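You operate a simulated robot arm through the tools that you are given. There is no shell and no other tool. Be economical: measure what you need, move in short steps, check, and stop when the job is done.

The job below is to be done with a simulated robot arm. You get a single attempt, and the scene is never put back.

## Task
Seat the card terminal in its cradle, lock the latch and press the link button in.
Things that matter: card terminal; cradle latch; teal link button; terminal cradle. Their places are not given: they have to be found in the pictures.

It is judged by the outcome, as a careful person would: the job done as asked, and still so three seconds after it is handed in. It fails if anything else is knocked over, pushed out of place, dropped, spilled or broken.

## Robot
A 6-joint arm with a two-finger parallel gripper, fixed in place. Base frame: the origin is at the foot of the arm, x ahead of it, y to its left, z up; the work surface is at about z = 0. Lengths are in m, angles in degrees, forces in N, time in s.
With the tool pointing down near the work surface it reaches from about 0.12 to 0.5 m from the base axis. Its first joint turns from -72.0 to 72.0 degrees. Payload 0.65 kg.
The tool frame sits at the grasp point between the pads (the TCP): z along the fingers, y along the line on which they close. The tips reach 0.025 m beyond it. The gripper opens to 0.076 m. The fingers are 0.018 m wide and 0.01 m thick; the gripper's body (0.036 by 0.078 m) begins 0.045 m behind the TCP.
Orientation is told as [roll, pitch, yaw] about the base's x, y, z axes, in that order, counted from this pose: with the fingers straight down and closing along the base's y, the tool's x points along the base's -x, its y along +y and its z along -z.

## Interface
- The arm moves only by the tool drive_tool. Its argument "increments" is a list of rows, each a list of 7 numbers: the shift along the tool's x, y, z in units of 50 mm (1.0 is 50 mm), then the turn, a rotation vector about the tool's x, y, z in units of 5 degrees (1.0 is 5 degrees), then the finger opening in m, from 0 to 0.076. In form: [[tx, ty, tz, rx, ry, rz, hand], ...]. A call has 1 to 20 rows; each row shifts and turns the commanded pose from where the row before left it, along the tool's axes as they then stand. A call with a number of a shift or a turn outside -1 to 1 is refused whole. Each row takes 0.2 s and may step no farther than 0.05 m and 8.6 degrees from the row before; otherwise, or with a gripper value out of range, the whole call is refused. Where a pose cannot be reached the arm comes as near as it can. A force on the tool above 40 N (or 10 N above the force at the start of the call, whichever is more), or a blocked arm, ends the call early, and 0.2 s more pass. The fingers move at their own pace (about 0.108 m/s each) and stop on an object; they squeeze with about 43 N. The grip force told is the motor's: it shows also when the fingers shut on nothing. Time passes only in rows, and 0.2 s behind the last, so rows that do not move let the fingers close. The reply holds the time, the measured pose of the TCP, the force on the tool along the base axes, the opening and the grip force, in the units named above and with some noise, with the torque about the TCP (base axes, N m) and any sound that the robot's microphone picked up.
- Cameras (640 x 400 px; columns grow to the right, rows downward): "scene" is fixed at [0.0606, 0.2673, 0.4189]; the picture's right is [-0.77, -0.64, 0.00], its down [-0.27, 0.32, -0.91] and it looks along [0.58, -0.69, -0.42] (base axes); focal length 214 px, centre (320, 200). "wrist" rides on the gripper at [0.058, 0.011, -0.081] in the tool frame; the picture's right is [-0.18, 0.98, 0.00], its down [-0.75, -0.14, -0.64] and it looks along [-0.63, -0.12, 0.77] (tool axes); focal length 243 px, centre (320, 200).
- snapshot(camera): a new picture of that camera. It takes no simulated time.
- locate(camera, pixels): for up to 12 pixels [column, row] of the newest picture of that camera ("zoom" is the newest enlarged one), the place [x, y, z] in the base frame of the surface seen there, good to about 0.002 m. It takes no simulated time.
- enlarge(camera, box): a new picture of the part [left, top, right, bottom] of that camera's present view, enlarged. It takes no simulated time.
- hand_in(): hands the job in; it is judged then, once.

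Go step by step. Measure first, check grasps and placings, and put right what went wrong. The budget is 80 turns and 34 pictures, counting those below and the enlarged ones. Unless the task says otherwise, let go and move clear before handing in, and close with one line.

The tools are called after ">>>" as a command line: name --pt "numbers of a row" for each row, then --argument value for the rest, lists and objects as JSON in quotes. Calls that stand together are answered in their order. drive_tool: Moves the arm, as the interface text tells. Its arguments: {"type":"object","properties":{"increments":{"type":"array","items":{"type":"array","items":{"type":"number"}}}},"required":["increments"]} The other tools are called the same way: snapshot (camera) takes a picture; locate (camera, pixels) gives the place of the surface under pixels of a picture; enlarge (camera, box) takes an enlarged picture of a part of a camera's view; hand_in () hands the job in.

At the start:

```text
time_s: 0.0
position: [0.2589, -0.0214, 0.3897]
tcp_rot: [-0.1, -0.1, 0.0]
contact_force: [-0.5, 0.4, -0.3]
moment: [0.0, 0.0, 0.02]
finger_gap: 0.076
grip_force: 0.0
```

scene: 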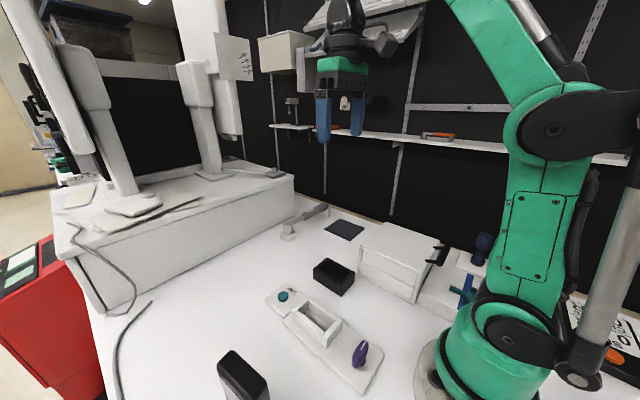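
wrist: 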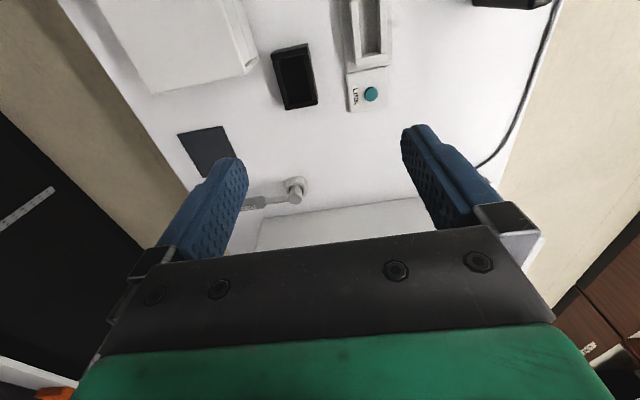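

The scene shows a cradle at about (315,325) with a teal button at (283,296), a purple latch knob at (360,353), and a black device at (240,375). I'll enlarge that area to measure it.

>>> enlarge --camera "scene" --box '[200, 240, 420, 400]'

>>> enlarge --camera "wrist" --box '[220, 0, 560, 212]'

```text
2.50 times, centred on (310, 320) of scene
```

zoom: 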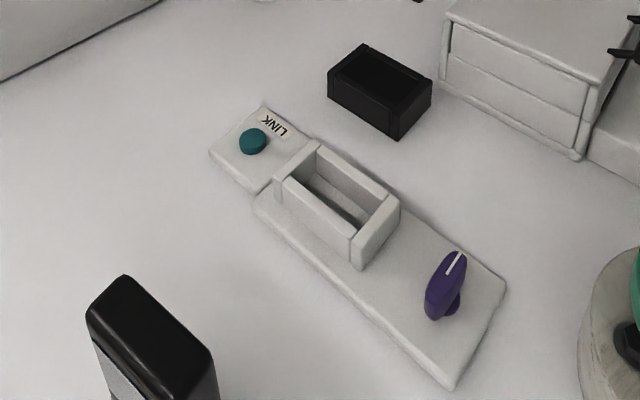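

```text
1.88 times, centred on (390, 106) of wrist
```

zoom: 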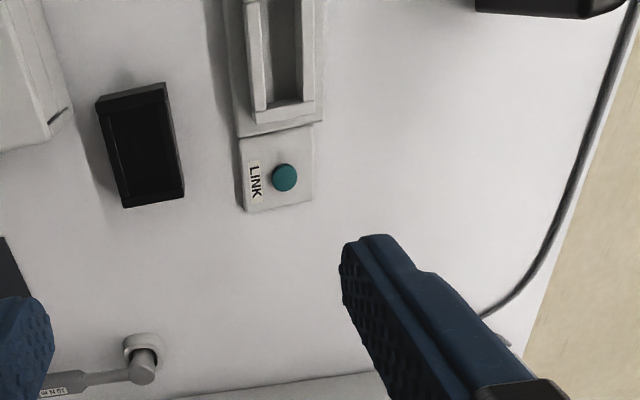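

The terminal seems to be the tall black object standing at the lower left. I'll measure the key points in the scene picture.

>>> locate --camera "scene" --pixels '[[309, 298], [294, 313], [340, 321], [326, 334], [283, 294], [362, 348], [232, 353], [219, 366], [265, 381], [254, 393], [362, 392], [382, 354]]'

>>> locate --camera "wrist" --pixels '[[371, 94], [372, 40], [480, 2], [500, 5], [530, 5], [368, 20]]'

```text
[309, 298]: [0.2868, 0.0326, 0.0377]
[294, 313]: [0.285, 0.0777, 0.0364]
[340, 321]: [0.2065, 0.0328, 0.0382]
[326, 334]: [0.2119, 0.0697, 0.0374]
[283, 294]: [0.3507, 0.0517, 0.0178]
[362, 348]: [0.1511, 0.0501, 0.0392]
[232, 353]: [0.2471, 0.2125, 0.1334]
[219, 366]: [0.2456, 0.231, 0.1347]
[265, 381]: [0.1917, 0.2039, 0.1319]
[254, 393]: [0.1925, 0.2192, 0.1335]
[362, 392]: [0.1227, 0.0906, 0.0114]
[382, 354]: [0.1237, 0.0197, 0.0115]
```

```text
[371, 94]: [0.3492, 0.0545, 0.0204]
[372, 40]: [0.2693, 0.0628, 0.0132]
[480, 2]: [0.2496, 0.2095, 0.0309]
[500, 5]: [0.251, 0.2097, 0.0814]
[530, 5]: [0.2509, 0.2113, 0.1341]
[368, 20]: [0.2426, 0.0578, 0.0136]
```

The terminal stands upright at about (0.22, 0.217), turned roughly 9°, with its top at z=0.134. The cradle pocket is near (0.247, 0.054). I'll move back and left so the wrist camera looks down on the cradle, the latch and the terminal.

>>> drive_tool --pt "0.4 0.5 0.2 0 0 0 0.076" --pt "0.4 0.5 0.2 0 0 0 0.076" --pt "0.4 0.5 0.2 0 0 0 0.076" --pt "0.4 0.5 0.2 0 0 0 0.076"

>>> snapshot --camera "wrist"

```text
time_s: 1.0
position: [0.1779, 0.0797, 0.3483]
tcp_rot: [-0.1, -0.2, -0.1]
contact_force: [-0.2, -0.8, -0.6]
moment: [-0.03, 0.0, -0.02]
finger_gap: 0.0759
grip_force: 0.0
```

```text
29 pictures are left
```

wrist: 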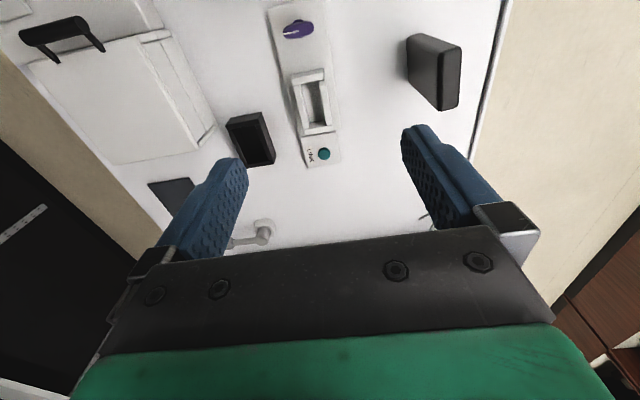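

The cradle (312,100), the latch (298,29) and the terminal (435,70) are all in view. I'll enlarge this part.

>>> enlarge --camera "wrist" --box '[260, 0, 480, 138]'

>>> enlarge --camera "wrist" --box '[262, 0, 358, 60]'

>>> locate --camera "wrist" --pixels '[[297, 76], [324, 73], [302, 133], [333, 128], [304, 85], [319, 82], [312, 124], [327, 120], [441, 108], [455, 106], [447, 48], [459, 47]]'

```text
2.90 times, centred on (370, 69) of wrist
```

zoom: 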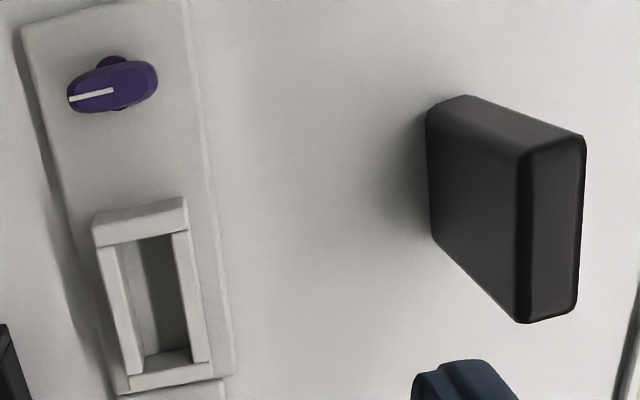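

```text
6.67 times, centred on (310, 30) of wrist
```

zoom: 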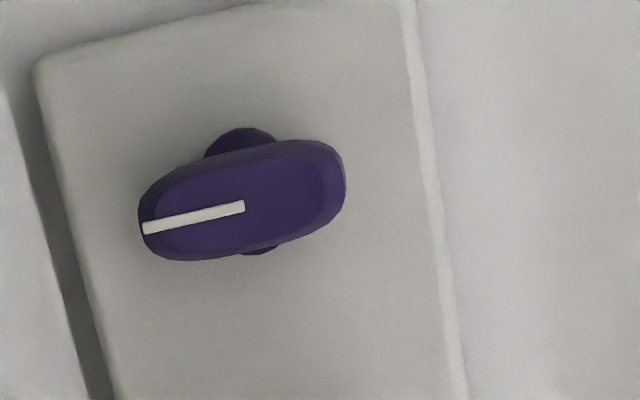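

```text
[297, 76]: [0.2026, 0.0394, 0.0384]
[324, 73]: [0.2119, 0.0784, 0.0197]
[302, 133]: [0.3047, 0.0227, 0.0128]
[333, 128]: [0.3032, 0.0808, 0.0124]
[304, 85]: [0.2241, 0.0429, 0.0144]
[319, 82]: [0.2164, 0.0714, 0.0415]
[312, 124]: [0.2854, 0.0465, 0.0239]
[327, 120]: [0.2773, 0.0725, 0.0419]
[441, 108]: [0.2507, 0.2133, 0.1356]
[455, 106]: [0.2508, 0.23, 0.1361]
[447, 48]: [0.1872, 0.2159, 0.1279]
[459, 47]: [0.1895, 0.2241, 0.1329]
```

The latch is a purple knob whose pointer faces −y. I'll measure the pocket and the terminal top more exactly in enlarged views.

>>> enlarge --camera "wrist" --box '[264, 62, 360, 142]'

```text
5.00 times, centred on (312, 102) of wrist
```

zoom: 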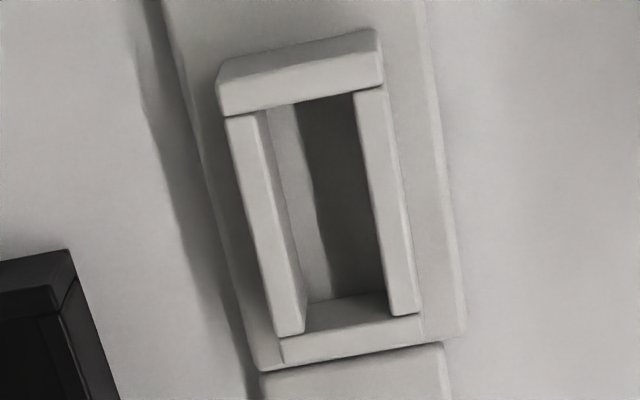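

>>> locate --camera "zoom" --pixels '[[260, 125], [298, 325], [360, 105], [395, 305], [280, 104], [340, 96], [310, 336], [400, 318], [230, 130], [380, 120], [274, 160], [330, 270]]'

>>> enlarge --camera "wrist" --box '[390, 24, 486, 124]'

```text
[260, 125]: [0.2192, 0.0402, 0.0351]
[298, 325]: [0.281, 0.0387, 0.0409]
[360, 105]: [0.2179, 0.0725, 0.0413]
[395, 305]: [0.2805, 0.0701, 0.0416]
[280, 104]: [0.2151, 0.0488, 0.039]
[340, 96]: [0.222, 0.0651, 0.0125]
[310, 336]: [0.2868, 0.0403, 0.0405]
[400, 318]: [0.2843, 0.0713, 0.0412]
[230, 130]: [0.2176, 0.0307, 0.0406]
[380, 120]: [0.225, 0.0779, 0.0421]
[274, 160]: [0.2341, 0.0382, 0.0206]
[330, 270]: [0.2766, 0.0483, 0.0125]
```

```text
4.00 times, centred on (438, 74) of wrist
```

zoom: 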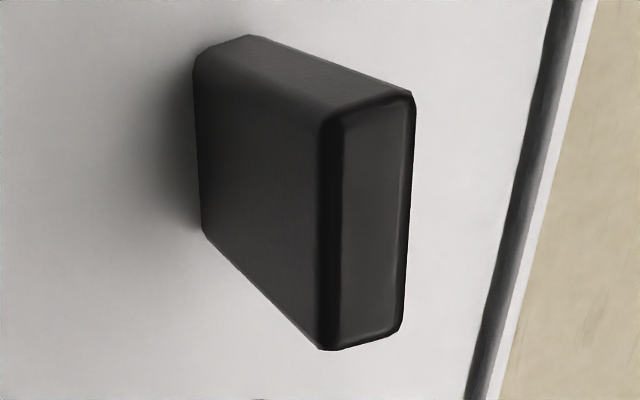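

>>> locate --camera "zoom" --pixels '[[326, 130], [410, 105], [322, 335], [398, 325], [343, 200], [406, 200], [365, 340], [365, 112], [322, 220], [260, 150], [210, 220], [300, 310]]'

>>> enlarge --camera "scene" --box '[190, 320, 318, 400]'

```text
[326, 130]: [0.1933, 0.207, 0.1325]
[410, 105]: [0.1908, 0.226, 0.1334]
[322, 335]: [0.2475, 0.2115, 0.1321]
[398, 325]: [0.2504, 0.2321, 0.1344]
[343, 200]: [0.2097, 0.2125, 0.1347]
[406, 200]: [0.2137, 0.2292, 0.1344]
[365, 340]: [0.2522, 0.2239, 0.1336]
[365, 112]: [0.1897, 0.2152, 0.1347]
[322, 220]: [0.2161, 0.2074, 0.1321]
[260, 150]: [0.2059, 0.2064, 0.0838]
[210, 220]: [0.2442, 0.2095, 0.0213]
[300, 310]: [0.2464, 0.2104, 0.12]
```

```text
5.00 times, centred on (254, 360) of scene
```

zoom: 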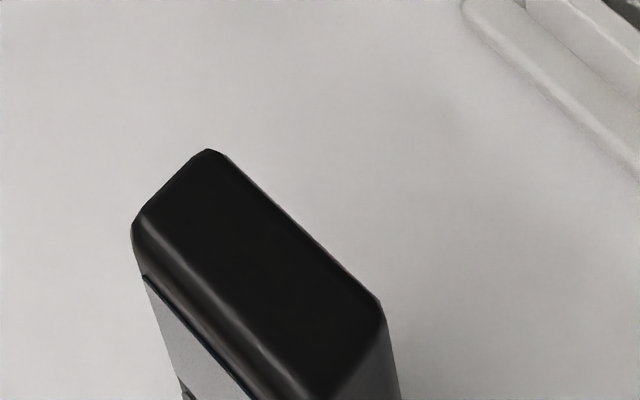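

The terminal top is centred at (0.2205, 0.2187), about 23 mm thick and 63 mm long, with a yaw of about +5°. The pocket is centred at about (0.2505, 0.0545), roughly 31×70 mm, with its floor at z=0.0125. I'll hover over the terminal.

>>> drive_tool --pt "-0.17 0.556 0.594 0 0 0 0.076" --pt "-0.17 0.556 0.594 0 0 0 0.076" --pt "-0.17 0.556 0.594 0 0 0 0.076" --pt "-0.17 0.556 0.594 0 0 0 0.076" --pt "-0.17 0.556 0.594 0 0 0 0.076" --pt "0 0 0 0 0 -1 0.076" --pt "0 0 0 0 0 0 0.076"

>>> snapshot --camera "wrist"

```text
time_s: 2.6
position: [0.2219, 0.2178, 0.1991]
tcp_rot: [-0.1, 0.0, 4.8]
contact_force: [0.5, 0.7, 1.4]
moment: [0.0, -0.04, 0.0]
finger_gap: 0.0762
grip_force: 0.1
```

```text
23 pictures are left
```

wrist: 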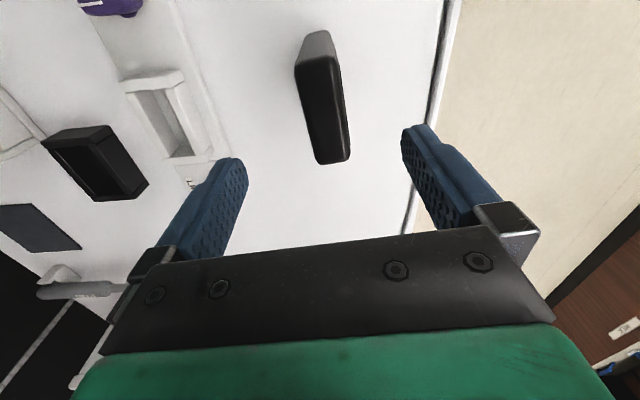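

The pose matches and the terminal sits between the fingers at (325,100). I'll go down to z≈0.105 and close.

>>> drive_tool --pt "0 0 0.47 0 0 0 0.076" --pt "0 0 0.47 0 0 0 0.076" --pt "0 0 0.47 0 0 0 0.076" --pt "0 0 0.47 0 0 0 0.076" --pt "0 0 0 0 0 0 0.05" --pt "0 0 0 0 0 0 0.035" --pt "0 0 0 0 0 0 0.028" --pt "0 0 0 0 0 0 0.015" --pt "0 0 0 0 0 0 0.01" --pt "0 0 0 0 0 0 0.01"

```text
time_s: 4.8
position: [0.2215, 0.2177, 0.1044]
tcp_rot: [-0.1, -0.1, 4.8]
contact_force: [0.9, 0.3, -0.2]
moment: [0.01, 0.02, 0.0]
finger_gap: 0.0259
grip_force: 41.4
```

It's gripped with a gap of 25.9 mm at 41 N. I'll lift and straighten the yaw.

>>> drive_tool --pt "0 0 -0.2 0 0 0 0.01" --pt "0 0 -0.4 0 0 0 0.01" --pt "0 0 -0.5 0 0 0 0.01" --pt "0 0 -0.5 0 0 0 0.01" --pt "0 0 0 0 0 0.5 0.01" --pt "0 0 0 0 0 0.46 0.01" --pt "0 0 0 0 0 0 0.01"

>>> snapshot --camera "scene"

>>> snapshot --camera "wrist"

```text
time_s: 6.4
position: [0.2231, 0.218, 0.1857]
tcp_rot: [0.0, -0.1, 0.0]
contact_force: [0.2, 1.4, -2.4]
moment: [0.02, -0.02, -0.01]
finger_gap: 0.0259
grip_force: 41.2
```

```text
22 pictures are left
```

scene: 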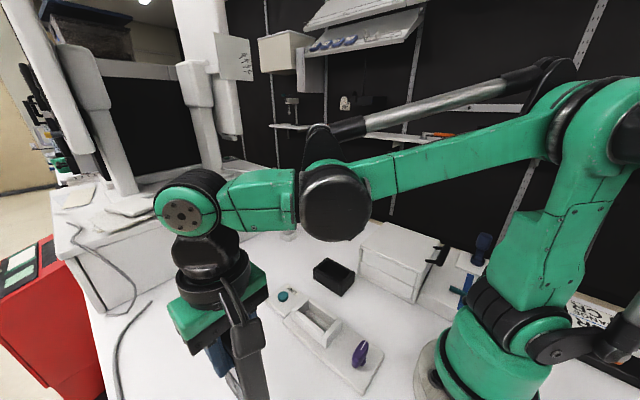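

```text
21 pictures are left
```

wrist: 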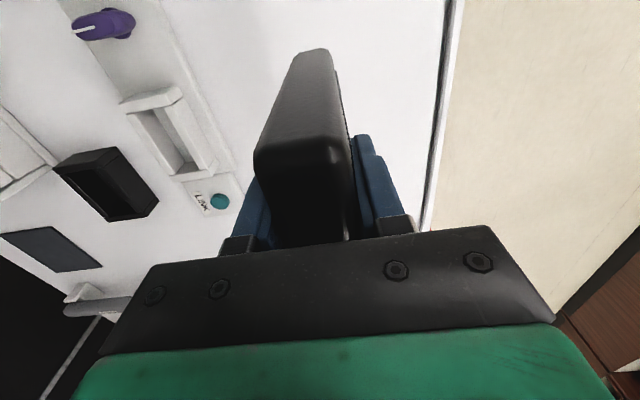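

The terminal is lifted. I'll measure where it sits relative to the TCP.

>>> locate --camera "wrist" --pixels '[[315, 50], [300, 60], [330, 62], [258, 152], [322, 150], [265, 175], [320, 165], [290, 175], [330, 200], [300, 100]]'

>>> enlarge --camera "scene" --box '[170, 250, 330, 400]'

```text
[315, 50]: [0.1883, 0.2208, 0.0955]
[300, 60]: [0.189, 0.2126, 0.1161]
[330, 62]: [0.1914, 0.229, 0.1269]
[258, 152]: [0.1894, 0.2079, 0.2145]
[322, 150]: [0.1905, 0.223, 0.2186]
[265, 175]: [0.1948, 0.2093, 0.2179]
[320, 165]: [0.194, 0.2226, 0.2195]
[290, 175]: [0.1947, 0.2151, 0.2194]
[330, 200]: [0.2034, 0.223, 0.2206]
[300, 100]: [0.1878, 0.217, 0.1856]
```

```text
2.67 times, centred on (250, 325) of scene
```

zoom: 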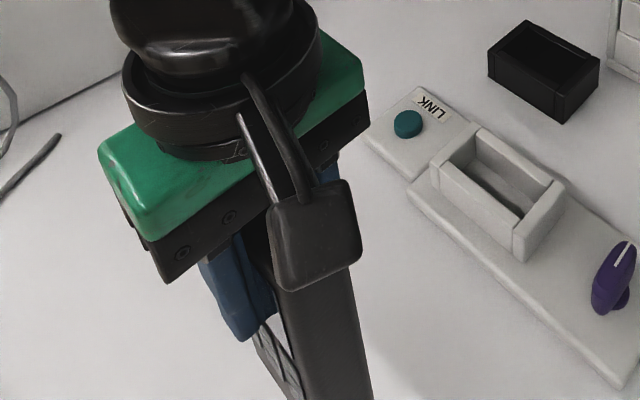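

The terminal's near face is at x≈0.188 while the TCP is at 0.223, so its centre is about 2 mm behind the TCP. I'll carry it over the pocket.

>>> drive_tool --pt "-0.1 -0.35 0 0 0 0 0.01" --pt "-0.12 -0.7 0 0 0 0 0.01" --pt "-0.12 -0.7 0 0 0 0 0.01" --pt "-0.12 -0.7 0 0 0 0 0.01" --pt "-0.12 -0.52 0 0 0 0 0.01" --pt "-0.008 -0.3 0 0 0 0 0.01" --pt "0 0 0 0 0 0 0.01"

>>> snapshot --camera "wrist"

>>> enlarge --camera "scene" --box '[240, 220, 400, 320]'

```text
time_s: 8.0
position: [0.2517, 0.0544, 0.1861]
tcp_rot: [0.0, -0.1, 0.3]
contact_force: [-0.3, 0.2, -2.7]
moment: [-0.01, 0.0, -0.03]
finger_gap: 0.0258
grip_force: 41.1
```

```text
19 pictures are left
```

wrist: 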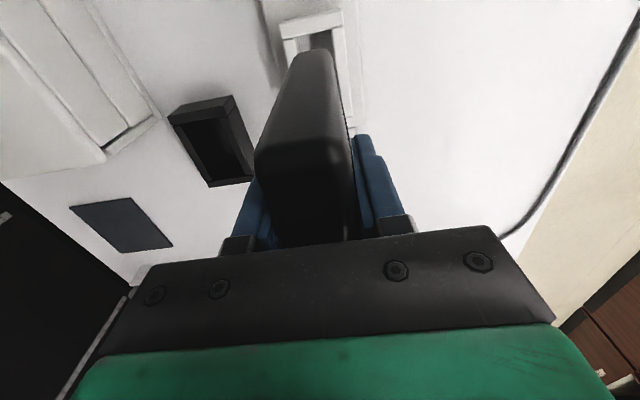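

```text
4.00 times, centred on (320, 270) of scene
```

zoom: 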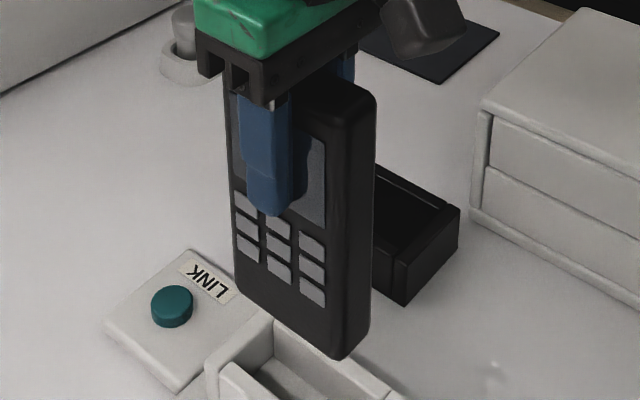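

The terminal hangs upright with its keypad facing +y. I'll measure its bottom corners in the zoom, and the pocket edges in the wrist view.

>>> locate --camera "zoom" --pixels '[[240, 286], [240, 200], [330, 340], [330, 250], [342, 350], [364, 328], [366, 250], [345, 250]]'

>>> locate --camera "wrist" --pixels '[[290, 42], [338, 34], [310, 38], [325, 35], [347, 100], [337, 50], [312, 33], [328, 31]]'

```text
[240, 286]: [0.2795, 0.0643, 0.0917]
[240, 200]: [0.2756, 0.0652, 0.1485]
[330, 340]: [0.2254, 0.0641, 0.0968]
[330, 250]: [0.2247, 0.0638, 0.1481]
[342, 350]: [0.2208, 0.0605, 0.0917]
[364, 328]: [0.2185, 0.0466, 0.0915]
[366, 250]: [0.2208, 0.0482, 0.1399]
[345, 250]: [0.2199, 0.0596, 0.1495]
```

```text
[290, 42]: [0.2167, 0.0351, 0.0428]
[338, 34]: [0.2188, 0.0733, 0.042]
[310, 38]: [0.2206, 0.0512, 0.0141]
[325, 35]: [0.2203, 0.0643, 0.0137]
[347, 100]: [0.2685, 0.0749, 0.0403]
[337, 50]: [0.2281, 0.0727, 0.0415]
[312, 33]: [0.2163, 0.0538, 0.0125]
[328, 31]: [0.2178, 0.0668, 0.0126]
```

The terminal spans x 0.2195–0.283 and y 0.041–0.067. The pocket spans about x 0.216–0.286 and y 0.039–0.071, so it's aligned within the clearance. I'll lower gently.

>>> drive_tool --pt "0 0.01 0.3 0 0 0.06 0.01" --pt "0 0 0.3 0 0 0 0.01" --pt "0 0 0.2 0 0 0 0.01" --pt "0 0 0.12 0 0 0 0.01" --pt "0 0 0.12 0 0 0 0.01" --pt "0 0 0 0 0 0 0.01"

>>> enlarge --camera "scene" --box '[250, 240, 378, 340]'

```text
time_s: 9.4
position: [0.2524, 0.057, 0.1361]
tcp_rot: [-0.1, -0.1, -0.2]
contact_force: [-6.3, -0.1, 34.0]
moment: [0.07, -0.57, -0.02]
finger_gap: 0.0259
grip_force: 41.4
```

```text
4.00 times, centred on (314, 290) of scene
```

zoom: 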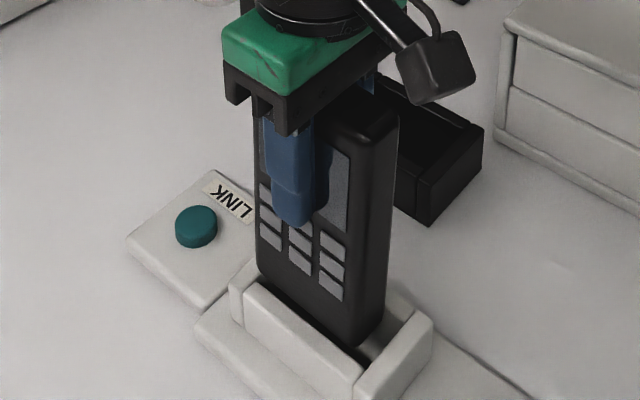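

It's touching. The torque (−0.57 N m with 34 N up) puts the contact about 35 mm ahead of the TCP, so the far bottom edge rides on the far wall. The picture also shows a gap at the near end. I'll lift slightly, shift 3 mm toward −x and try again.

>>> drive_tool --pt "0 0 -0.12 0 0 0 0.01" --pt "0.06 -0.02 0 0 0 0 0.01" --pt "0 0 0 0 0 0 0.01" --pt "0 0 0.08 0 0 0 0.01" --pt "0 0 0.08 0 0 0 0.01" --pt "0 0 0.06 0 0 0 0.01" --pt "0 0 0 0 0 0 0.01"

```text
time_s: 11.0
position: [0.2481, 0.0546, 0.1304]
tcp_rot: [-0.2, 0.0, -0.2]
contact_force: [-9.5, 1.9, 33.9]
moment: [0.2, -0.47, 0.05]
finger_gap: 0.0259
grip_force: 41.4
```

It went 6 mm deeper but is still catching at the far end. I'll back off and shift another 2 mm toward −x.

>>> drive_tool --pt "0 0 -0.1 0 0 0 0.01" --pt "0.04 0 0 0 0 0 0.01" --pt "0 0 0 0 0 0 0.01" --pt "0 0 0.06 0 0 0 0.01" --pt "0 0 0.06 0 0 0 0.01" --pt "0 0 0.06 0 0 0 0.01" --pt "0 0 0 0 0 0 0.01"

>>> enlarge --camera "scene" --box '[262, 265, 358, 345]'

```text
time_s: 12.3
position: [0.2472, 0.0552, 0.1285]
tcp_rot: [0.0, 0.0, -0.2]
contact_force: [-6.3, 0.1, 29.5]
moment: [0.15, -0.74, 0.04]
finger_gap: 0.0259
grip_force: 10.3
stopped in row 6: the force on the tool passed its limit at 71 N (the readings are from after the stop); the commanded pose is now the measured one
```

```text
5.00 times, centred on (310, 305) of scene
```

zoom: 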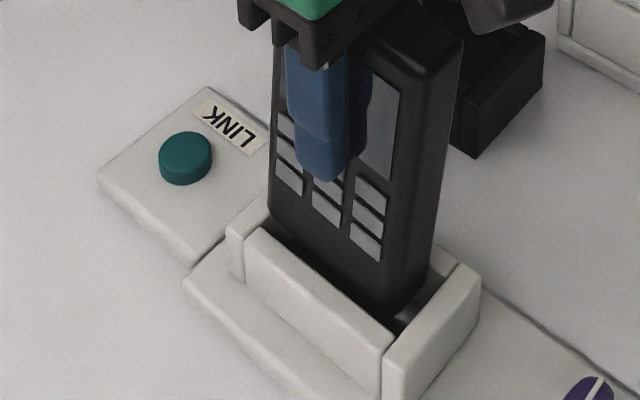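

The picture suggests the terminal may have tilted in the grip. I'll measure its edges.

>>> locate --camera "zoom" --pixels '[[400, 290], [412, 180], [435, 150], [425, 270], [278, 200], [280, 150], [250, 228], [262, 238], [400, 350], [385, 280], [398, 100], [400, 318]]'

>>> snapshot --camera "wrist"

```text
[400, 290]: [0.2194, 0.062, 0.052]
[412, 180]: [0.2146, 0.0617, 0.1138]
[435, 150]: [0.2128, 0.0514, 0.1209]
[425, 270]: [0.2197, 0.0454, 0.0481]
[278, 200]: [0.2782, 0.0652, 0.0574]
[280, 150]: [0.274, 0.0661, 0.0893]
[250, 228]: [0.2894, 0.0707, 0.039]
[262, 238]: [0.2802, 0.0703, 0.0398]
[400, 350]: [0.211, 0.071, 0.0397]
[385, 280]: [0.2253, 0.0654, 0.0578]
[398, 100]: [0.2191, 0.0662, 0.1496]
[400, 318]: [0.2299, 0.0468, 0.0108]
```

```text
15 pictures are left
```

wrist: 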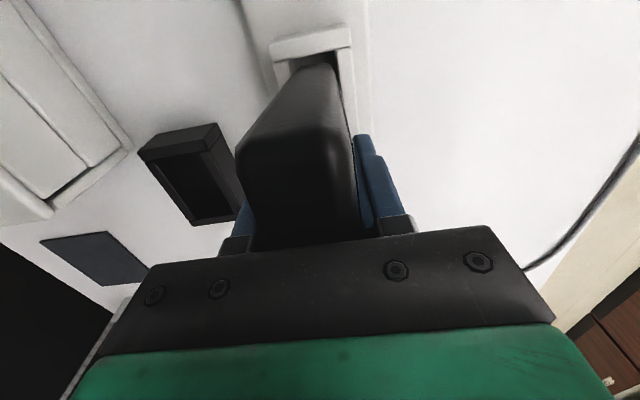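

The near face leans about 5.4° (x 0.2197 at z 0.048, x 0.2128 at z 0.121). The terminal pivoted in the grip, so its far corner is caught. I'll raise it clear, turn the tool +5.4° about y to stand it upright, and measure again.

>>> drive_tool --pt "0 0 -0.15 0 0 0 0.01" --pt "0 0 -0.25 0 0 0 0.01" --pt "0 0 -0.2 0 0 0 0.01" --pt "-0.03 0 0 0 0.54 0 0.01" --pt "-0.03 0 0 0 0.54 0 0.01" --pt "0 0 0 0 0 0 0.01"

>>> enlarge --camera "scene" --box '[250, 235, 378, 335]'

```text
time_s: 13.7
position: [0.2502, 0.0548, 0.1577]
tcp_rot: [-0.1, 5.4, -0.1]
contact_force: [0.6, 1.3, -2.9]
moment: [0.0, 0.01, -0.02]
finger_gap: 0.0259
grip_force: 41.0
```

```text
4.00 times, centred on (314, 285) of scene
```

zoom: 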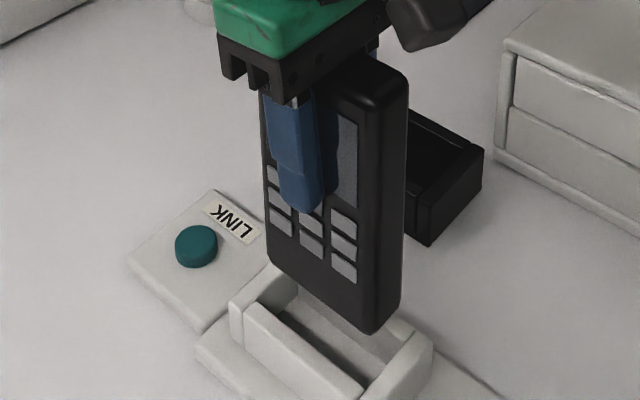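

>>> locate --camera "zoom" --pixels '[[378, 300], [380, 200], [385, 140], [270, 245], [268, 200], [272, 258], [360, 310], [355, 250], [395, 300], [288, 298], [278, 308], [378, 360]]'

```text
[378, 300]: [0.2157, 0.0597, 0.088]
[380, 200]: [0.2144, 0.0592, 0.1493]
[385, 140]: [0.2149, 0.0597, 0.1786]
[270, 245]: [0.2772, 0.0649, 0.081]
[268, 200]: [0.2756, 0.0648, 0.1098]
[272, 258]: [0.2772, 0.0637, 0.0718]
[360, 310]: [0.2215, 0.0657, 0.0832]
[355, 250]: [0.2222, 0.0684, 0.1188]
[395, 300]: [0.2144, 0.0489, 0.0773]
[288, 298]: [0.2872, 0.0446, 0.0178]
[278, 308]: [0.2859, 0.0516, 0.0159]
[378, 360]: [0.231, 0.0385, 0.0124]
```

It's upright again: near face at x 0.215, far wall inner face at about 0.2865, near wall at about 0.216. It needs a shift of about +4 mm in x, then I'll descend along base z.

>>> drive_tool --pt "-0.084 0 -0.008 0 0 0 0.01" --pt "0 0 0 0 0 0 0.01" --pt "-0.0141 0 0.149 0 0 0 0.01" --pt "-0.0141 0 0.149 0 0 0 0.01" --pt "-0.0094 0 0.1 0 0 0 0.01" --pt "-0.0047 0 0.05 0 0 0 0.01" --pt "0 0 0 0 0 0 0.01"

```text
time_s: 15.3
position: [0.2534, 0.0543, 0.1357]
tcp_rot: [0.0, 5.4, -0.2]
contact_force: [-0.4, 0.3, -2.2]
moment: [0.0, 0.01, 0.01]
finger_gap: 0.0257
grip_force: 40.8
```

No contact force, and the bottom is already inside the walls. I'll continue down in small steps.

>>> drive_tool --pt "-0.0066 0 0.07 0 0 0 0.01" --pt "-0.0066 0 0.07 0 0 0 0.01" --pt "-0.0066 0 0.07 0 0 0 0.01" --pt "-0.0047 0 0.05 0 0 0 0.01" --pt "0 0 0 0 0 0 0.01"

```text
time_s: 15.9
position: [0.2544, 0.0541, 0.1306]
tcp_rot: [-0.1, 5.4, -0.3]
contact_force: [-2.0, -2.3, 12.7]
moment: [0.03, -0.28, -0.04]
finger_gap: 0.0259
grip_force: 41.0
stopped in row 2: the force on the tool passed its limit at 53 N (the readings are from after the stop); the commanded pose is now the measured one
```

It caught at the far end again at TCP z=0.1306. I'll look closely at that end.

>>> enlarge --camera "scene" --box '[266, 265, 350, 335]'

>>> locate --camera "zoom" --pixels '[[400, 250], [410, 150], [270, 200], [270, 150], [235, 200], [240, 240], [390, 300], [420, 300], [455, 270], [255, 215], [300, 262], [440, 220]]'

```text
5.71 times, centred on (308, 300) of scene
```

zoom: 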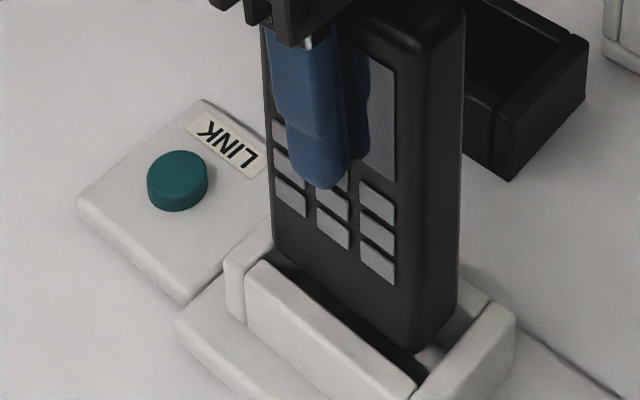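

```text
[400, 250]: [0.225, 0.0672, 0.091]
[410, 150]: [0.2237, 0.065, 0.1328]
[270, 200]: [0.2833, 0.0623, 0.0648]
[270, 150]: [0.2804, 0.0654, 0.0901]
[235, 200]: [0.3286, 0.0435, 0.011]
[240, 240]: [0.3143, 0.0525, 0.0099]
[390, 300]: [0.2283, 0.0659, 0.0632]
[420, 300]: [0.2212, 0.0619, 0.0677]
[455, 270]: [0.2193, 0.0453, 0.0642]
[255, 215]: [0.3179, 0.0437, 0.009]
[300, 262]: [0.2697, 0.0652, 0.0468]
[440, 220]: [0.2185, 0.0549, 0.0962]
```

>>> locate --camera "zoom" --pixels '[[408, 345], [400, 338], [418, 346], [445, 322], [350, 305], [278, 250], [274, 235], [262, 262], [266, 240], [255, 255], [430, 362], [268, 170]]'

```text
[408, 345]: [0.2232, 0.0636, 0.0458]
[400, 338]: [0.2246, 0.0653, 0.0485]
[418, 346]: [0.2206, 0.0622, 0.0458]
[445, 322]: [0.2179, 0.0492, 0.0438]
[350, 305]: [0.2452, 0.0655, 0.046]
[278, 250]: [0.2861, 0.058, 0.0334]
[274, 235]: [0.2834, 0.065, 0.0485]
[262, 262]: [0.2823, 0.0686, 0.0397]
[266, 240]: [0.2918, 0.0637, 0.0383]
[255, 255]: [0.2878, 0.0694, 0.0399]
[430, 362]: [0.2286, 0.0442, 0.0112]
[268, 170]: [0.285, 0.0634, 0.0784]
```

The terminal's bottom is actually at about z=0.042, so it has slipped up in the grip and is resting on the far wall's rim without having entered the pocket. The terminal spans x 0.218–0.286 and the pocket about 0.2135–0.2855. I'll lift 5 mm, shift 3 mm toward −x and lower gently.

>>> drive_tool --pt "0.0094 0 -0.1 0 0 0 0.01" --pt "0.06 0 0.006 0 0 0 0.01" --pt "0 0 0 0 0 0 0.01" --pt "-0.0057 0 0.06 0 0 0 0.01" --pt "-0.0047 0 0.05 0 0 0 0.01" --pt "-0.0038 0 0.04 0 0 0 0.01" --pt "0 0 0 0 0 0 0.01"

```text
time_s: 17.5
position: [0.2509, 0.0547, 0.1298]
tcp_rot: [0.0, 5.5, -0.1]
contact_force: [0.0, -0.2, -2.0]
moment: [0.03, 0.0, -0.03]
finger_gap: 0.0258
grip_force: 40.8
```

It's free of contact below the earlier level. I'll continue down.

>>> drive_tool --pt "-0.0047 0 0.05 0 0 0 0.01" --pt "-0.0047 0 0.05 0 0 0 0.01" --pt "-0.0047 0 0.05 0 0 0 0.01" --pt "-0.0047 0 0.05 0 0 0 0.01" --pt "0 0 0 0 0 0 0.01"

```text
time_s: 18.7
position: [0.2511, 0.0541, 0.1189]
tcp_rot: [-0.1, 5.5, -0.2]
contact_force: [0.7, -0.1, -3.6]
moment: [0.02, 0.03, -0.03]
finger_gap: 0.0257
grip_force: 41.0
```

>>> drive_tool --pt "-0.0047 0 0.05 0 0 0 0.01" --pt "-0.0047 0 0.05 0 0 0 0.01" --pt "-0.0047 0 0.05 0 0 0 0.01" --pt "-0.0047 0 0.05 0 0 0 0.01" --pt "-0.0047 0 0.05 0 0 0 0.01" --pt "-0.0047 0 0.05 0 0 0 0.01" --pt "0 0 0 0 0 0 0.01"

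>>> enlarge --camera "scene" --box '[266, 265, 350, 335]'

```text
time_s: 20.3
position: [0.2507, 0.0546, 0.104]
tcp_rot: [-0.1, 5.4, -0.1]
contact_force: [1.9, 1.5, 1.2]
moment: [0.16, -0.07, 0.04]
finger_gap: 0.0259
grip_force: 41.5
```

```text
5.71 times, centred on (308, 300) of scene
```

zoom: 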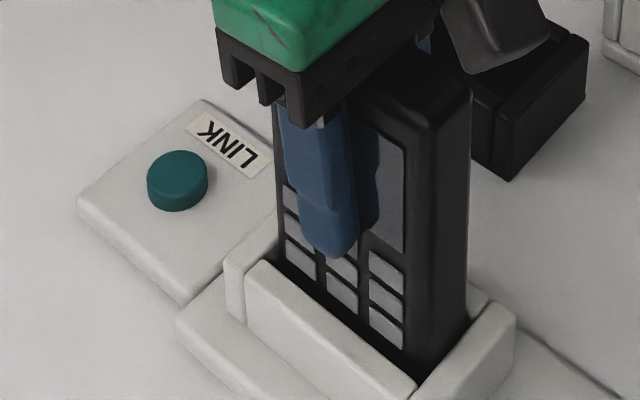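

It's well inside the pocket now. I'll press down until it bears on the floor.

>>> drive_tool --pt "-0.0038 0 0.04 0 0 0 0.01" --pt "-0.0038 0 0.04 0 0 0 0.01" --pt "-0.0038 0 0.04 0 0 0 0.01" --pt "0 0 0 0 0 0 0.01"

```text
time_s: 20.6
position: [0.2499, 0.0544, 0.104]
tcp_rot: [-0.1, 5.7, -0.2]
contact_force: [-1.5, -0.7, 15.5]
moment: [0.0, -0.31, -0.06]
finger_gap: 0.0258
grip_force: 40.9
stopped in row 1: the force on the tool passed its limit at 50 N (the readings are from after the stop); the commanded pose is now the measured one
```

Firm contact at the same height, so it's on the floor. I'll open the fingers and rise straight along the tool axis, but check before leaving.

>>> drive_tool --pt "0 0 0 0 0 0 0.03" --pt "0 0 0 0 0 0 0.045" --pt "0 0 0 0 0 0 0.06" --pt "0 0 -0.3 0 0 0 0.06" --pt "0 0 -0.5 0 0 0 0.06" --pt "0 0 -0.8 0 0 0 0.06" --pt "0 0 -0.8 0 0 0 0.06" --pt "0 0 0 0 0 0 0.06"

>>> snapshot --camera "scene"

>>> locate --camera "scene" --pixels '[[318, 262], [310, 255], [330, 275], [325, 268], [335, 300], [337, 315], [312, 265], [340, 270]]'

```text
time_s: 22.4
position: [0.2617, 0.0555, 0.2244]
tcp_rot: [-0.2, 5.6, -0.2]
contact_force: [-0.6, -0.4, 0.0]
moment: [0.02, 0.0, -0.02]
finger_gap: 0.0601
grip_force: 0.1
```

```text
11 pictures are left
```

scene: 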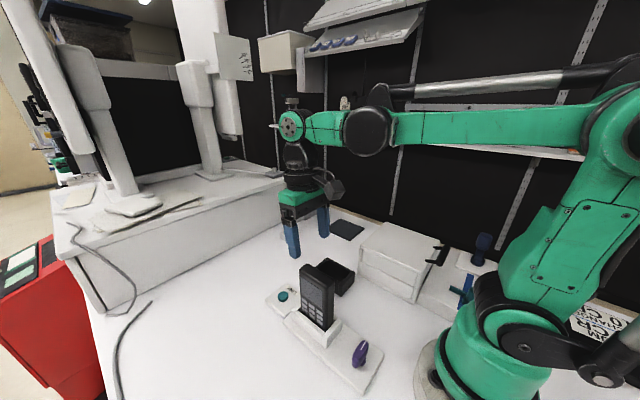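

```text
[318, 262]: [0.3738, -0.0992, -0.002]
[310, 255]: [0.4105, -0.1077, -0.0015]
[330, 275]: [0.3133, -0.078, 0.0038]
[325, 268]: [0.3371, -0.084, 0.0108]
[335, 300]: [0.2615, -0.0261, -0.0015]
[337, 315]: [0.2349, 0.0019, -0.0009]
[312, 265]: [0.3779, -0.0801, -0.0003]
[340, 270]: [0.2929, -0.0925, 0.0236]
```

The terminal stands in the cradle. I'll enlarge to check how deep it sits and look at the knob.

>>> enlarge --camera "scene" --box '[262, 256, 390, 376]'

>>> locate --camera "zoom" --pixels '[[260, 40], [310, 70], [270, 70], [310, 100], [305, 180], [350, 180], [300, 230], [325, 290], [440, 235], [460, 218], [420, 260], [425, 290]]'

```text
3.33 times, centred on (326, 316) of scene
```

zoom: 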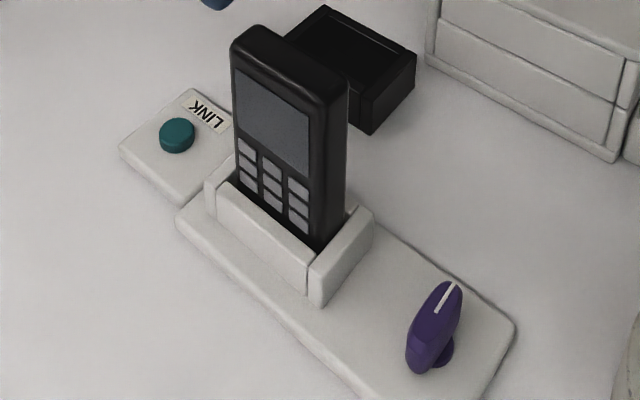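

```text
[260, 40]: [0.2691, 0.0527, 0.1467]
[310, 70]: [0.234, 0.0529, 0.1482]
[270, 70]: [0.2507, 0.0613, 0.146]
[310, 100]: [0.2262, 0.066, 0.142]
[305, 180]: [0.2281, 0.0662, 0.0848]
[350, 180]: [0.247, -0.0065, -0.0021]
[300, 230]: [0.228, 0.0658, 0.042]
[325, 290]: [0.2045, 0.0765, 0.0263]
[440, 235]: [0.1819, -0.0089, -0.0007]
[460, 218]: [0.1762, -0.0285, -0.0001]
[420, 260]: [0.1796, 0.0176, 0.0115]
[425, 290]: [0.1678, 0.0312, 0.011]
```

The terminal top is at z≈0.147 (floor 0.0125 plus its height of 0.134), so it's seated. Now I'll measure the latch knob.

>>> locate --camera "zoom" --pixels '[[457, 288], [445, 300], [436, 312], [430, 325], [422, 338], [413, 352], [440, 290], [455, 320], [440, 345], [425, 365], [443, 358], [420, 372]]'

>>> enlarge --camera "scene" --box '[330, 326, 394, 390]'

```text
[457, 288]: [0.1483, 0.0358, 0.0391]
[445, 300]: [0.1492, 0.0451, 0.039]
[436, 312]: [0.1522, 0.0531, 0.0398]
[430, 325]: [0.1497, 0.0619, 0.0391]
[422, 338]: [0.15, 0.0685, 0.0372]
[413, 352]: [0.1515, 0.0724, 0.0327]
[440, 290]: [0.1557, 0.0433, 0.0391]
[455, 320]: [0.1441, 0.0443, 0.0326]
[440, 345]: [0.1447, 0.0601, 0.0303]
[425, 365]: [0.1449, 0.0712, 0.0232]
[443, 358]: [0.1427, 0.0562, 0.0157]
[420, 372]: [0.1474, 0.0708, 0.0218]
```

```text
6.25 times, centred on (362, 358) of scene
```

zoom: 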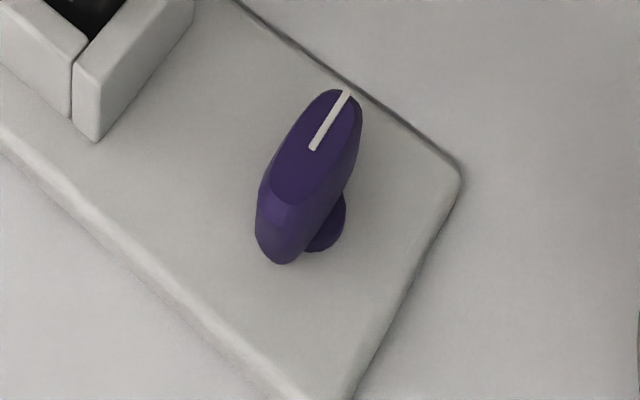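

The knob is a bar along y (y 0.034–0.073, x 0.142–0.158, z 0.02–0.039) centred at (0.150, 0.0535). I'll grip it across x with yaw −90 and turn it so the pointer goes toward the terminal. First I'll level the tool, move above the knob and turn the yaw.

>>> drive_tool --pt "0 0 -0.2 0 -0.55 0 0.06" --pt "0 0 0 0 -0.57 0 0.06" --pt "0.56 -0.01 0 0 0 0 0.06" --pt "0.56 -0.01 0 0 0 0 0.06" --pt "0.56 -0.01 0 0 0 0 0.06" --pt "0.53 -0.01 0 0 0 0 0.06" --pt "0 0 0 0 0 0 0.06"

>>> drive_tool --pt "0 0 0 0 0 1 0.05" --pt "0 0 0 0 0 1 0.05" --pt "0 0 0 0 0 1 0.05" --pt "0 0 0 0 0 1 0.05" --pt "0 0 0 0 0 1 0.05" --pt "0 0 0 0 0 1 0.05" --pt "0 0 0 0 0 1 0.05" --pt "0 0 0 0 0 1 0.05" --pt "0 0 0 0 0 1 0.05" --pt "0 0 0 0 0 1 0.05" --pt "0 0 0 0 0 1 0.05" --pt "0 0 0 0 0 1 0.05" --pt "0 0 0 0 0 1 0.05" --pt "0 0 0 0 0 1 0.05" --pt "0 0 0 0 0 1 0.05" --pt "0 0 0 0 0 1 0.05" --pt "0 0 0 0 0 1 0.05" --pt "0 0 0 0 0 1 0.05" --pt "0 0 0 0 0 0 0.05"

```text
time_s: 24.0
position: [0.1516, 0.0532, 0.2324]
tcp_rot: [-0.2, -0.1, -0.3]
contact_force: [0.6, -0.1, -0.2]
moment: [-0.02, 0.02, -0.01]
finger_gap: 0.0602
grip_force: 0.1
```

```text
time_s: 28.0
position: [0.1524, 0.0532, 0.2333]
tcp_rot: [0.0, -0.2, -90.3]
contact_force: [-0.1, 0.6, -0.2]
moment: [0.01, 0.01, 0.0]
finger_gap: 0.0497
grip_force: 0.0
```

The yaw is −90.3° and I'm over the knob. I'll go down to z≈0.045.

>>> drive_tool --pt "0 -0.04 0.7 0 0 0 0.045" --pt "0 0 0.7 0 0 0 0.045" --pt "0 0 0.7 0 0 0 0.045" --pt "0 0 0.7 0 0 0 0.045" --pt "0 0 0.5 0 0 0 0.045" --pt "0 0 0.3 0 0 0 0.045" --pt "0 0 0.15 0 0 0 0.045" --pt "0 0 0 0 0 0 0.045"

>>> snapshot --camera "wrist"

```text
time_s: 29.8
position: [0.1525, 0.0532, 0.046]
tcp_rot: [0.1, -0.2, -90.3]
contact_force: [-0.1, 0.0, 0.6]
moment: [0.02, -0.01, 0.03]
finger_gap: 0.045
grip_force: 0.1
```

```text
8 pictures are left
```

wrist: 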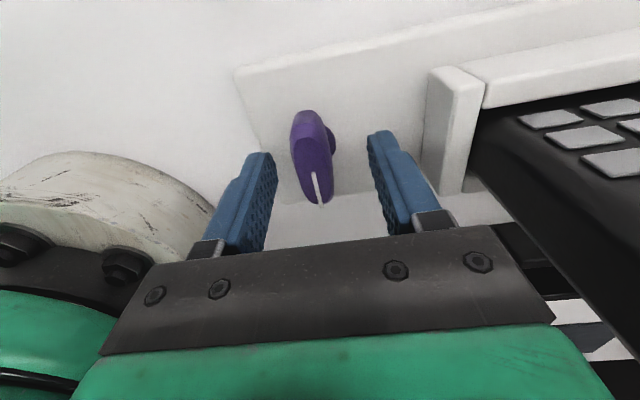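

The knob is between the fingers. I'll go down 4 mm and close.

>>> drive_tool --pt "0 -0.03 0.08 0 0 0 0.035" --pt "0 0 0 0 0 0 0.025" --pt "0 0 0 0 0 0 0.015" --pt "0 0 0 0 0 0 0.008" --pt "0 0 0 0 0 0 0.008"

```text
time_s: 31.0
position: [0.1523, 0.0525, 0.0447]
tcp_rot: [0.0, -0.2, -90.2]
contact_force: [-16.3, 1.2, 7.2]
moment: [-0.03, 0.19, 0.12]
finger_gap: 0.0206
grip_force: 7.5
```

The gap is 20.6 mm with a sideways force of −16 N in x, so the gripper is off-centre. I'll shift about 2 mm toward −x and let it settle.

>>> drive_tool --pt "0 -0.03 -0.02 0 0 0 0.008" --pt "0 -0.02 0 0 0 0 0.008" --pt "0 0 0 0 0 0 0.008"

```text
time_s: 31.8
position: [0.1522, 0.0537, 0.044]
tcp_rot: [-0.1, -0.2, -90.2]
contact_force: [-14.4, -5.8, -2.0]
moment: [-0.14, 0.17, 0.21]
finger_gap: 0.0203
grip_force: 8.1
```

The arm didn't follow the shift. I'll look to see what's in contact.

>>> enlarge --camera "scene" --box '[300, 280, 428, 400]'

```text
3.33 times, centred on (364, 340) of scene
```

zoom: 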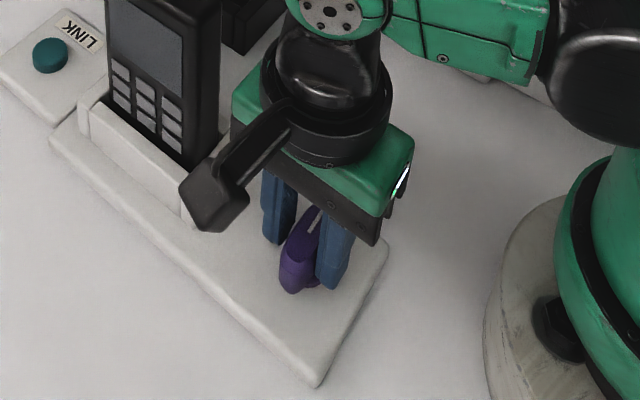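

Only the −x finger touches the knob, and there's still a gap on the +x side. I'll shift further toward −x.

>>> drive_tool --pt "0 -0.04 0 0 0 0 0.008" --pt "0 -0.04 0 0 0 0 0.008" --pt "0 0 0 0 0 0 0.008" --pt "0 0 0 0 0 0 0.008"

```text
time_s: 32.8
position: [0.1505, 0.056, 0.0447]
tcp_rot: [0.1, -0.1, -90.3]
contact_force: [-13.0, -0.3, -5.6]
moment: [-0.08, 0.1, 0.09]
finger_gap: 0.0179
grip_force: 6.0
```

The gap is shrinking as the tool centres. I'll shift a little more.

>>> drive_tool --pt "0 -0.04 0 0 0 0 0.008" --pt "-0.03 -0.04 0 0 0 0 0.008" --pt "0 0 0 0 0 0 0.008" --pt "0 0 0 0 0 0 0.008"

```text
time_s: 33.8
position: [0.1505, 0.0567, 0.0459]
tcp_rot: [0.0, 0.0, -90.3]
contact_force: [-11.1, 1.9, -4.6]
moment: [0.05, 0.19, 0.05]
finger_gap: 0.0169
grip_force: 6.0
```

The arm isn't following the command: I estimate the commanded x at about 0.138 and it measures 0.1505. I'll open the fingers to see the free pose before turning.

>>> drive_tool --pt "0 0 0 0 0 0 0.03" --pt "0 0 0 0 0 0 0.04" --pt "0 0 0 0 0 0 0.04" --pt "0 0 0 0 0 0 0.04"

```text
time_s: 34.8
position: [0.1506, 0.0561, 0.0451]
tcp_rot: [0.1, -0.1, -90.2]
contact_force: [0.3, 0.2, -0.1]
moment: [0.03, -0.02, 0.01]
finger_gap: 0.0399
grip_force: 0.1
```

With the fingers open the pose is the same and the forces are zero, so this is simply the arm's reach limit. It's still centred well enough (knob faces at about 0.142 and 0.158). I'll bring the command back to a reachable pose, close lightly round the bar and try turning +yaw 20°.

>>> drive_tool --pt "0.03 0.24 0 0 0 0 0.03" --pt "0 0 0 0 0 0 0.02" --pt "0 0 0 0 0 0 0.008" --pt "0 0 0 0 0 0 0.008"

>>> drive_tool --pt "0 0 0 0 0 -1 0.008" --pt "0 0 0 0 0 -1 0.008" --pt "0 0 0 0 0 -1 0.008" --pt "0 0 0 0 0 -1 0.008" --pt "0 0 0 0 0 0 0.008"

```text
time_s: 35.8
position: [0.152, 0.0539, 0.0427]
tcp_rot: [0.0, -0.2, -90.2]
contact_force: [-15.9, 0.0, 7.0]
moment: [0.04, 0.2, 0.11]
finger_gap: 0.0205
grip_force: 7.2
```

```text
time_s: 37.0
position: [0.1527, 0.0544, 0.0435]
tcp_rot: [0.0, -0.3, -70.2]
contact_force: [-15.7, -1.2, 5.3]
moment: [0.11, 0.13, 0.01]
finger_gap: 0.0196
grip_force: 7.3
```

The tool turned 20° with little torque. I'll turn 25° more and look at the pointer.

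>>> drive_tool --pt "0 0 0 0 0 -1 0.008" --pt "0 0 0 0 0 -1 0.008" --pt "0 0 0 0 0 -1 0.008" --pt "0 0 0 0 0 -1 0.008" --pt "0 0 0 0 0 -1 0.008" --pt "0 0 0 0 0 0 0.008"

>>> enlarge --camera "wrist" --box '[200, 60, 440, 260]'

```text
time_s: 38.4
position: [0.1537, 0.0536, 0.0428]
tcp_rot: [-0.1, -0.1, -45.2]
contact_force: [-11.1, -4.8, -1.3]
moment: [0.0, 0.05, 0.02]
finger_gap: 0.0174
grip_force: 6.1
```

```text
2.00 times, centred on (320, 160) of wrist
```

zoom: 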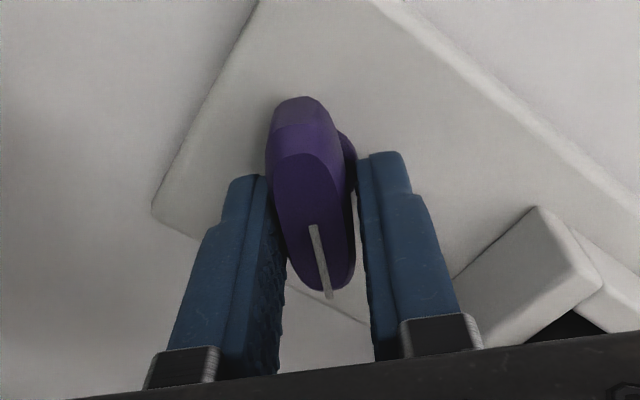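

The knob is turning with the fingers, and the plate now appears at 45° to the bar. I'll carry on to about yaw 0, watching the torque.

>>> drive_tool --pt "0 0 0 0 0 -1 0.008" --pt "0 0 0 0 0 -1 0.008" --pt "0 0 0 0 0 -1 0.008" --pt "0 0 0 0 0 -1 0.008" --pt "0 0 0 0 0 -1 0.008" --pt "0 0 0 0 0 -1 0.008" --pt "0 0 0 0 0 -1 0.008" --pt "0 0 0 0 0 -1 0.008" --pt "0 0 0 0 0 0 0.008"

```text
time_s: 40.3
position: [0.1536, 0.0548, 0.0432]
tcp_rot: [0.0, -0.1, -5.2]
contact_force: [-8.6, 1.6, -13.7]
moment: [-0.32, -0.3, 0.04]
finger_gap: 0.0159
grip_force: 34.7
stopped in row 9: the force on the tool passed its limit at 41 N (the readings are from after the stop); the commanded pose is now the measured one
```

The knob is now properly gripped (34.7 N) at yaw −5°. I'll continue in small steps to find a stop or a click.

>>> drive_tool --pt "0 0 0 0 0 -0.5 0.008" --pt "0 0 0 0 0 -0.5 0.008" --pt "0 0 0 0 0 0 0.008"

```text
time_s: 41.1
position: [0.1526, 0.0553, 0.044]
tcp_rot: [0.2, -0.1, -0.2]
contact_force: [-7.2, 16.4, -25.6]
moment: [-0.38, 0.63, -0.06]
finger_gap: 0.0158
grip_force: 35.1
```

>>> drive_tool --pt "0 0 0.01 0 0 -0.6 0.008" --pt "0 0 0 0 0 0 0.008"

>>> enlarge --camera "scene" --box '[300, 280, 428, 400]'

```text
time_s: 41.7
position: [0.1533, 0.0543, 0.0434]
tcp_rot: [0.2, -0.2, 2.7]
contact_force: [-2.8, 21.4, 27.6]
moment: [0.08, 0.28, -0.69]
finger_gap: 0.0167
grip_force: 35.7
```

```text
3.33 times, centred on (364, 340) of scene
```

zoom: 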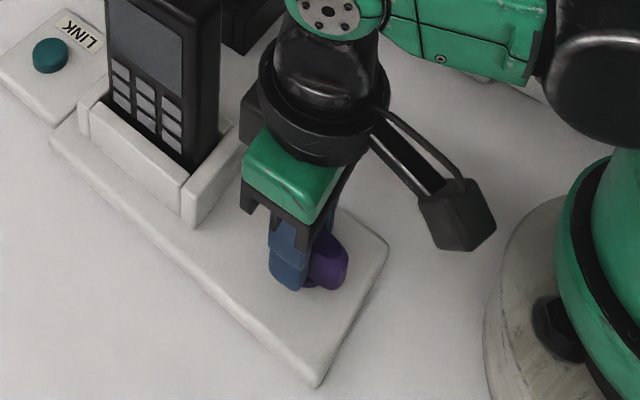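

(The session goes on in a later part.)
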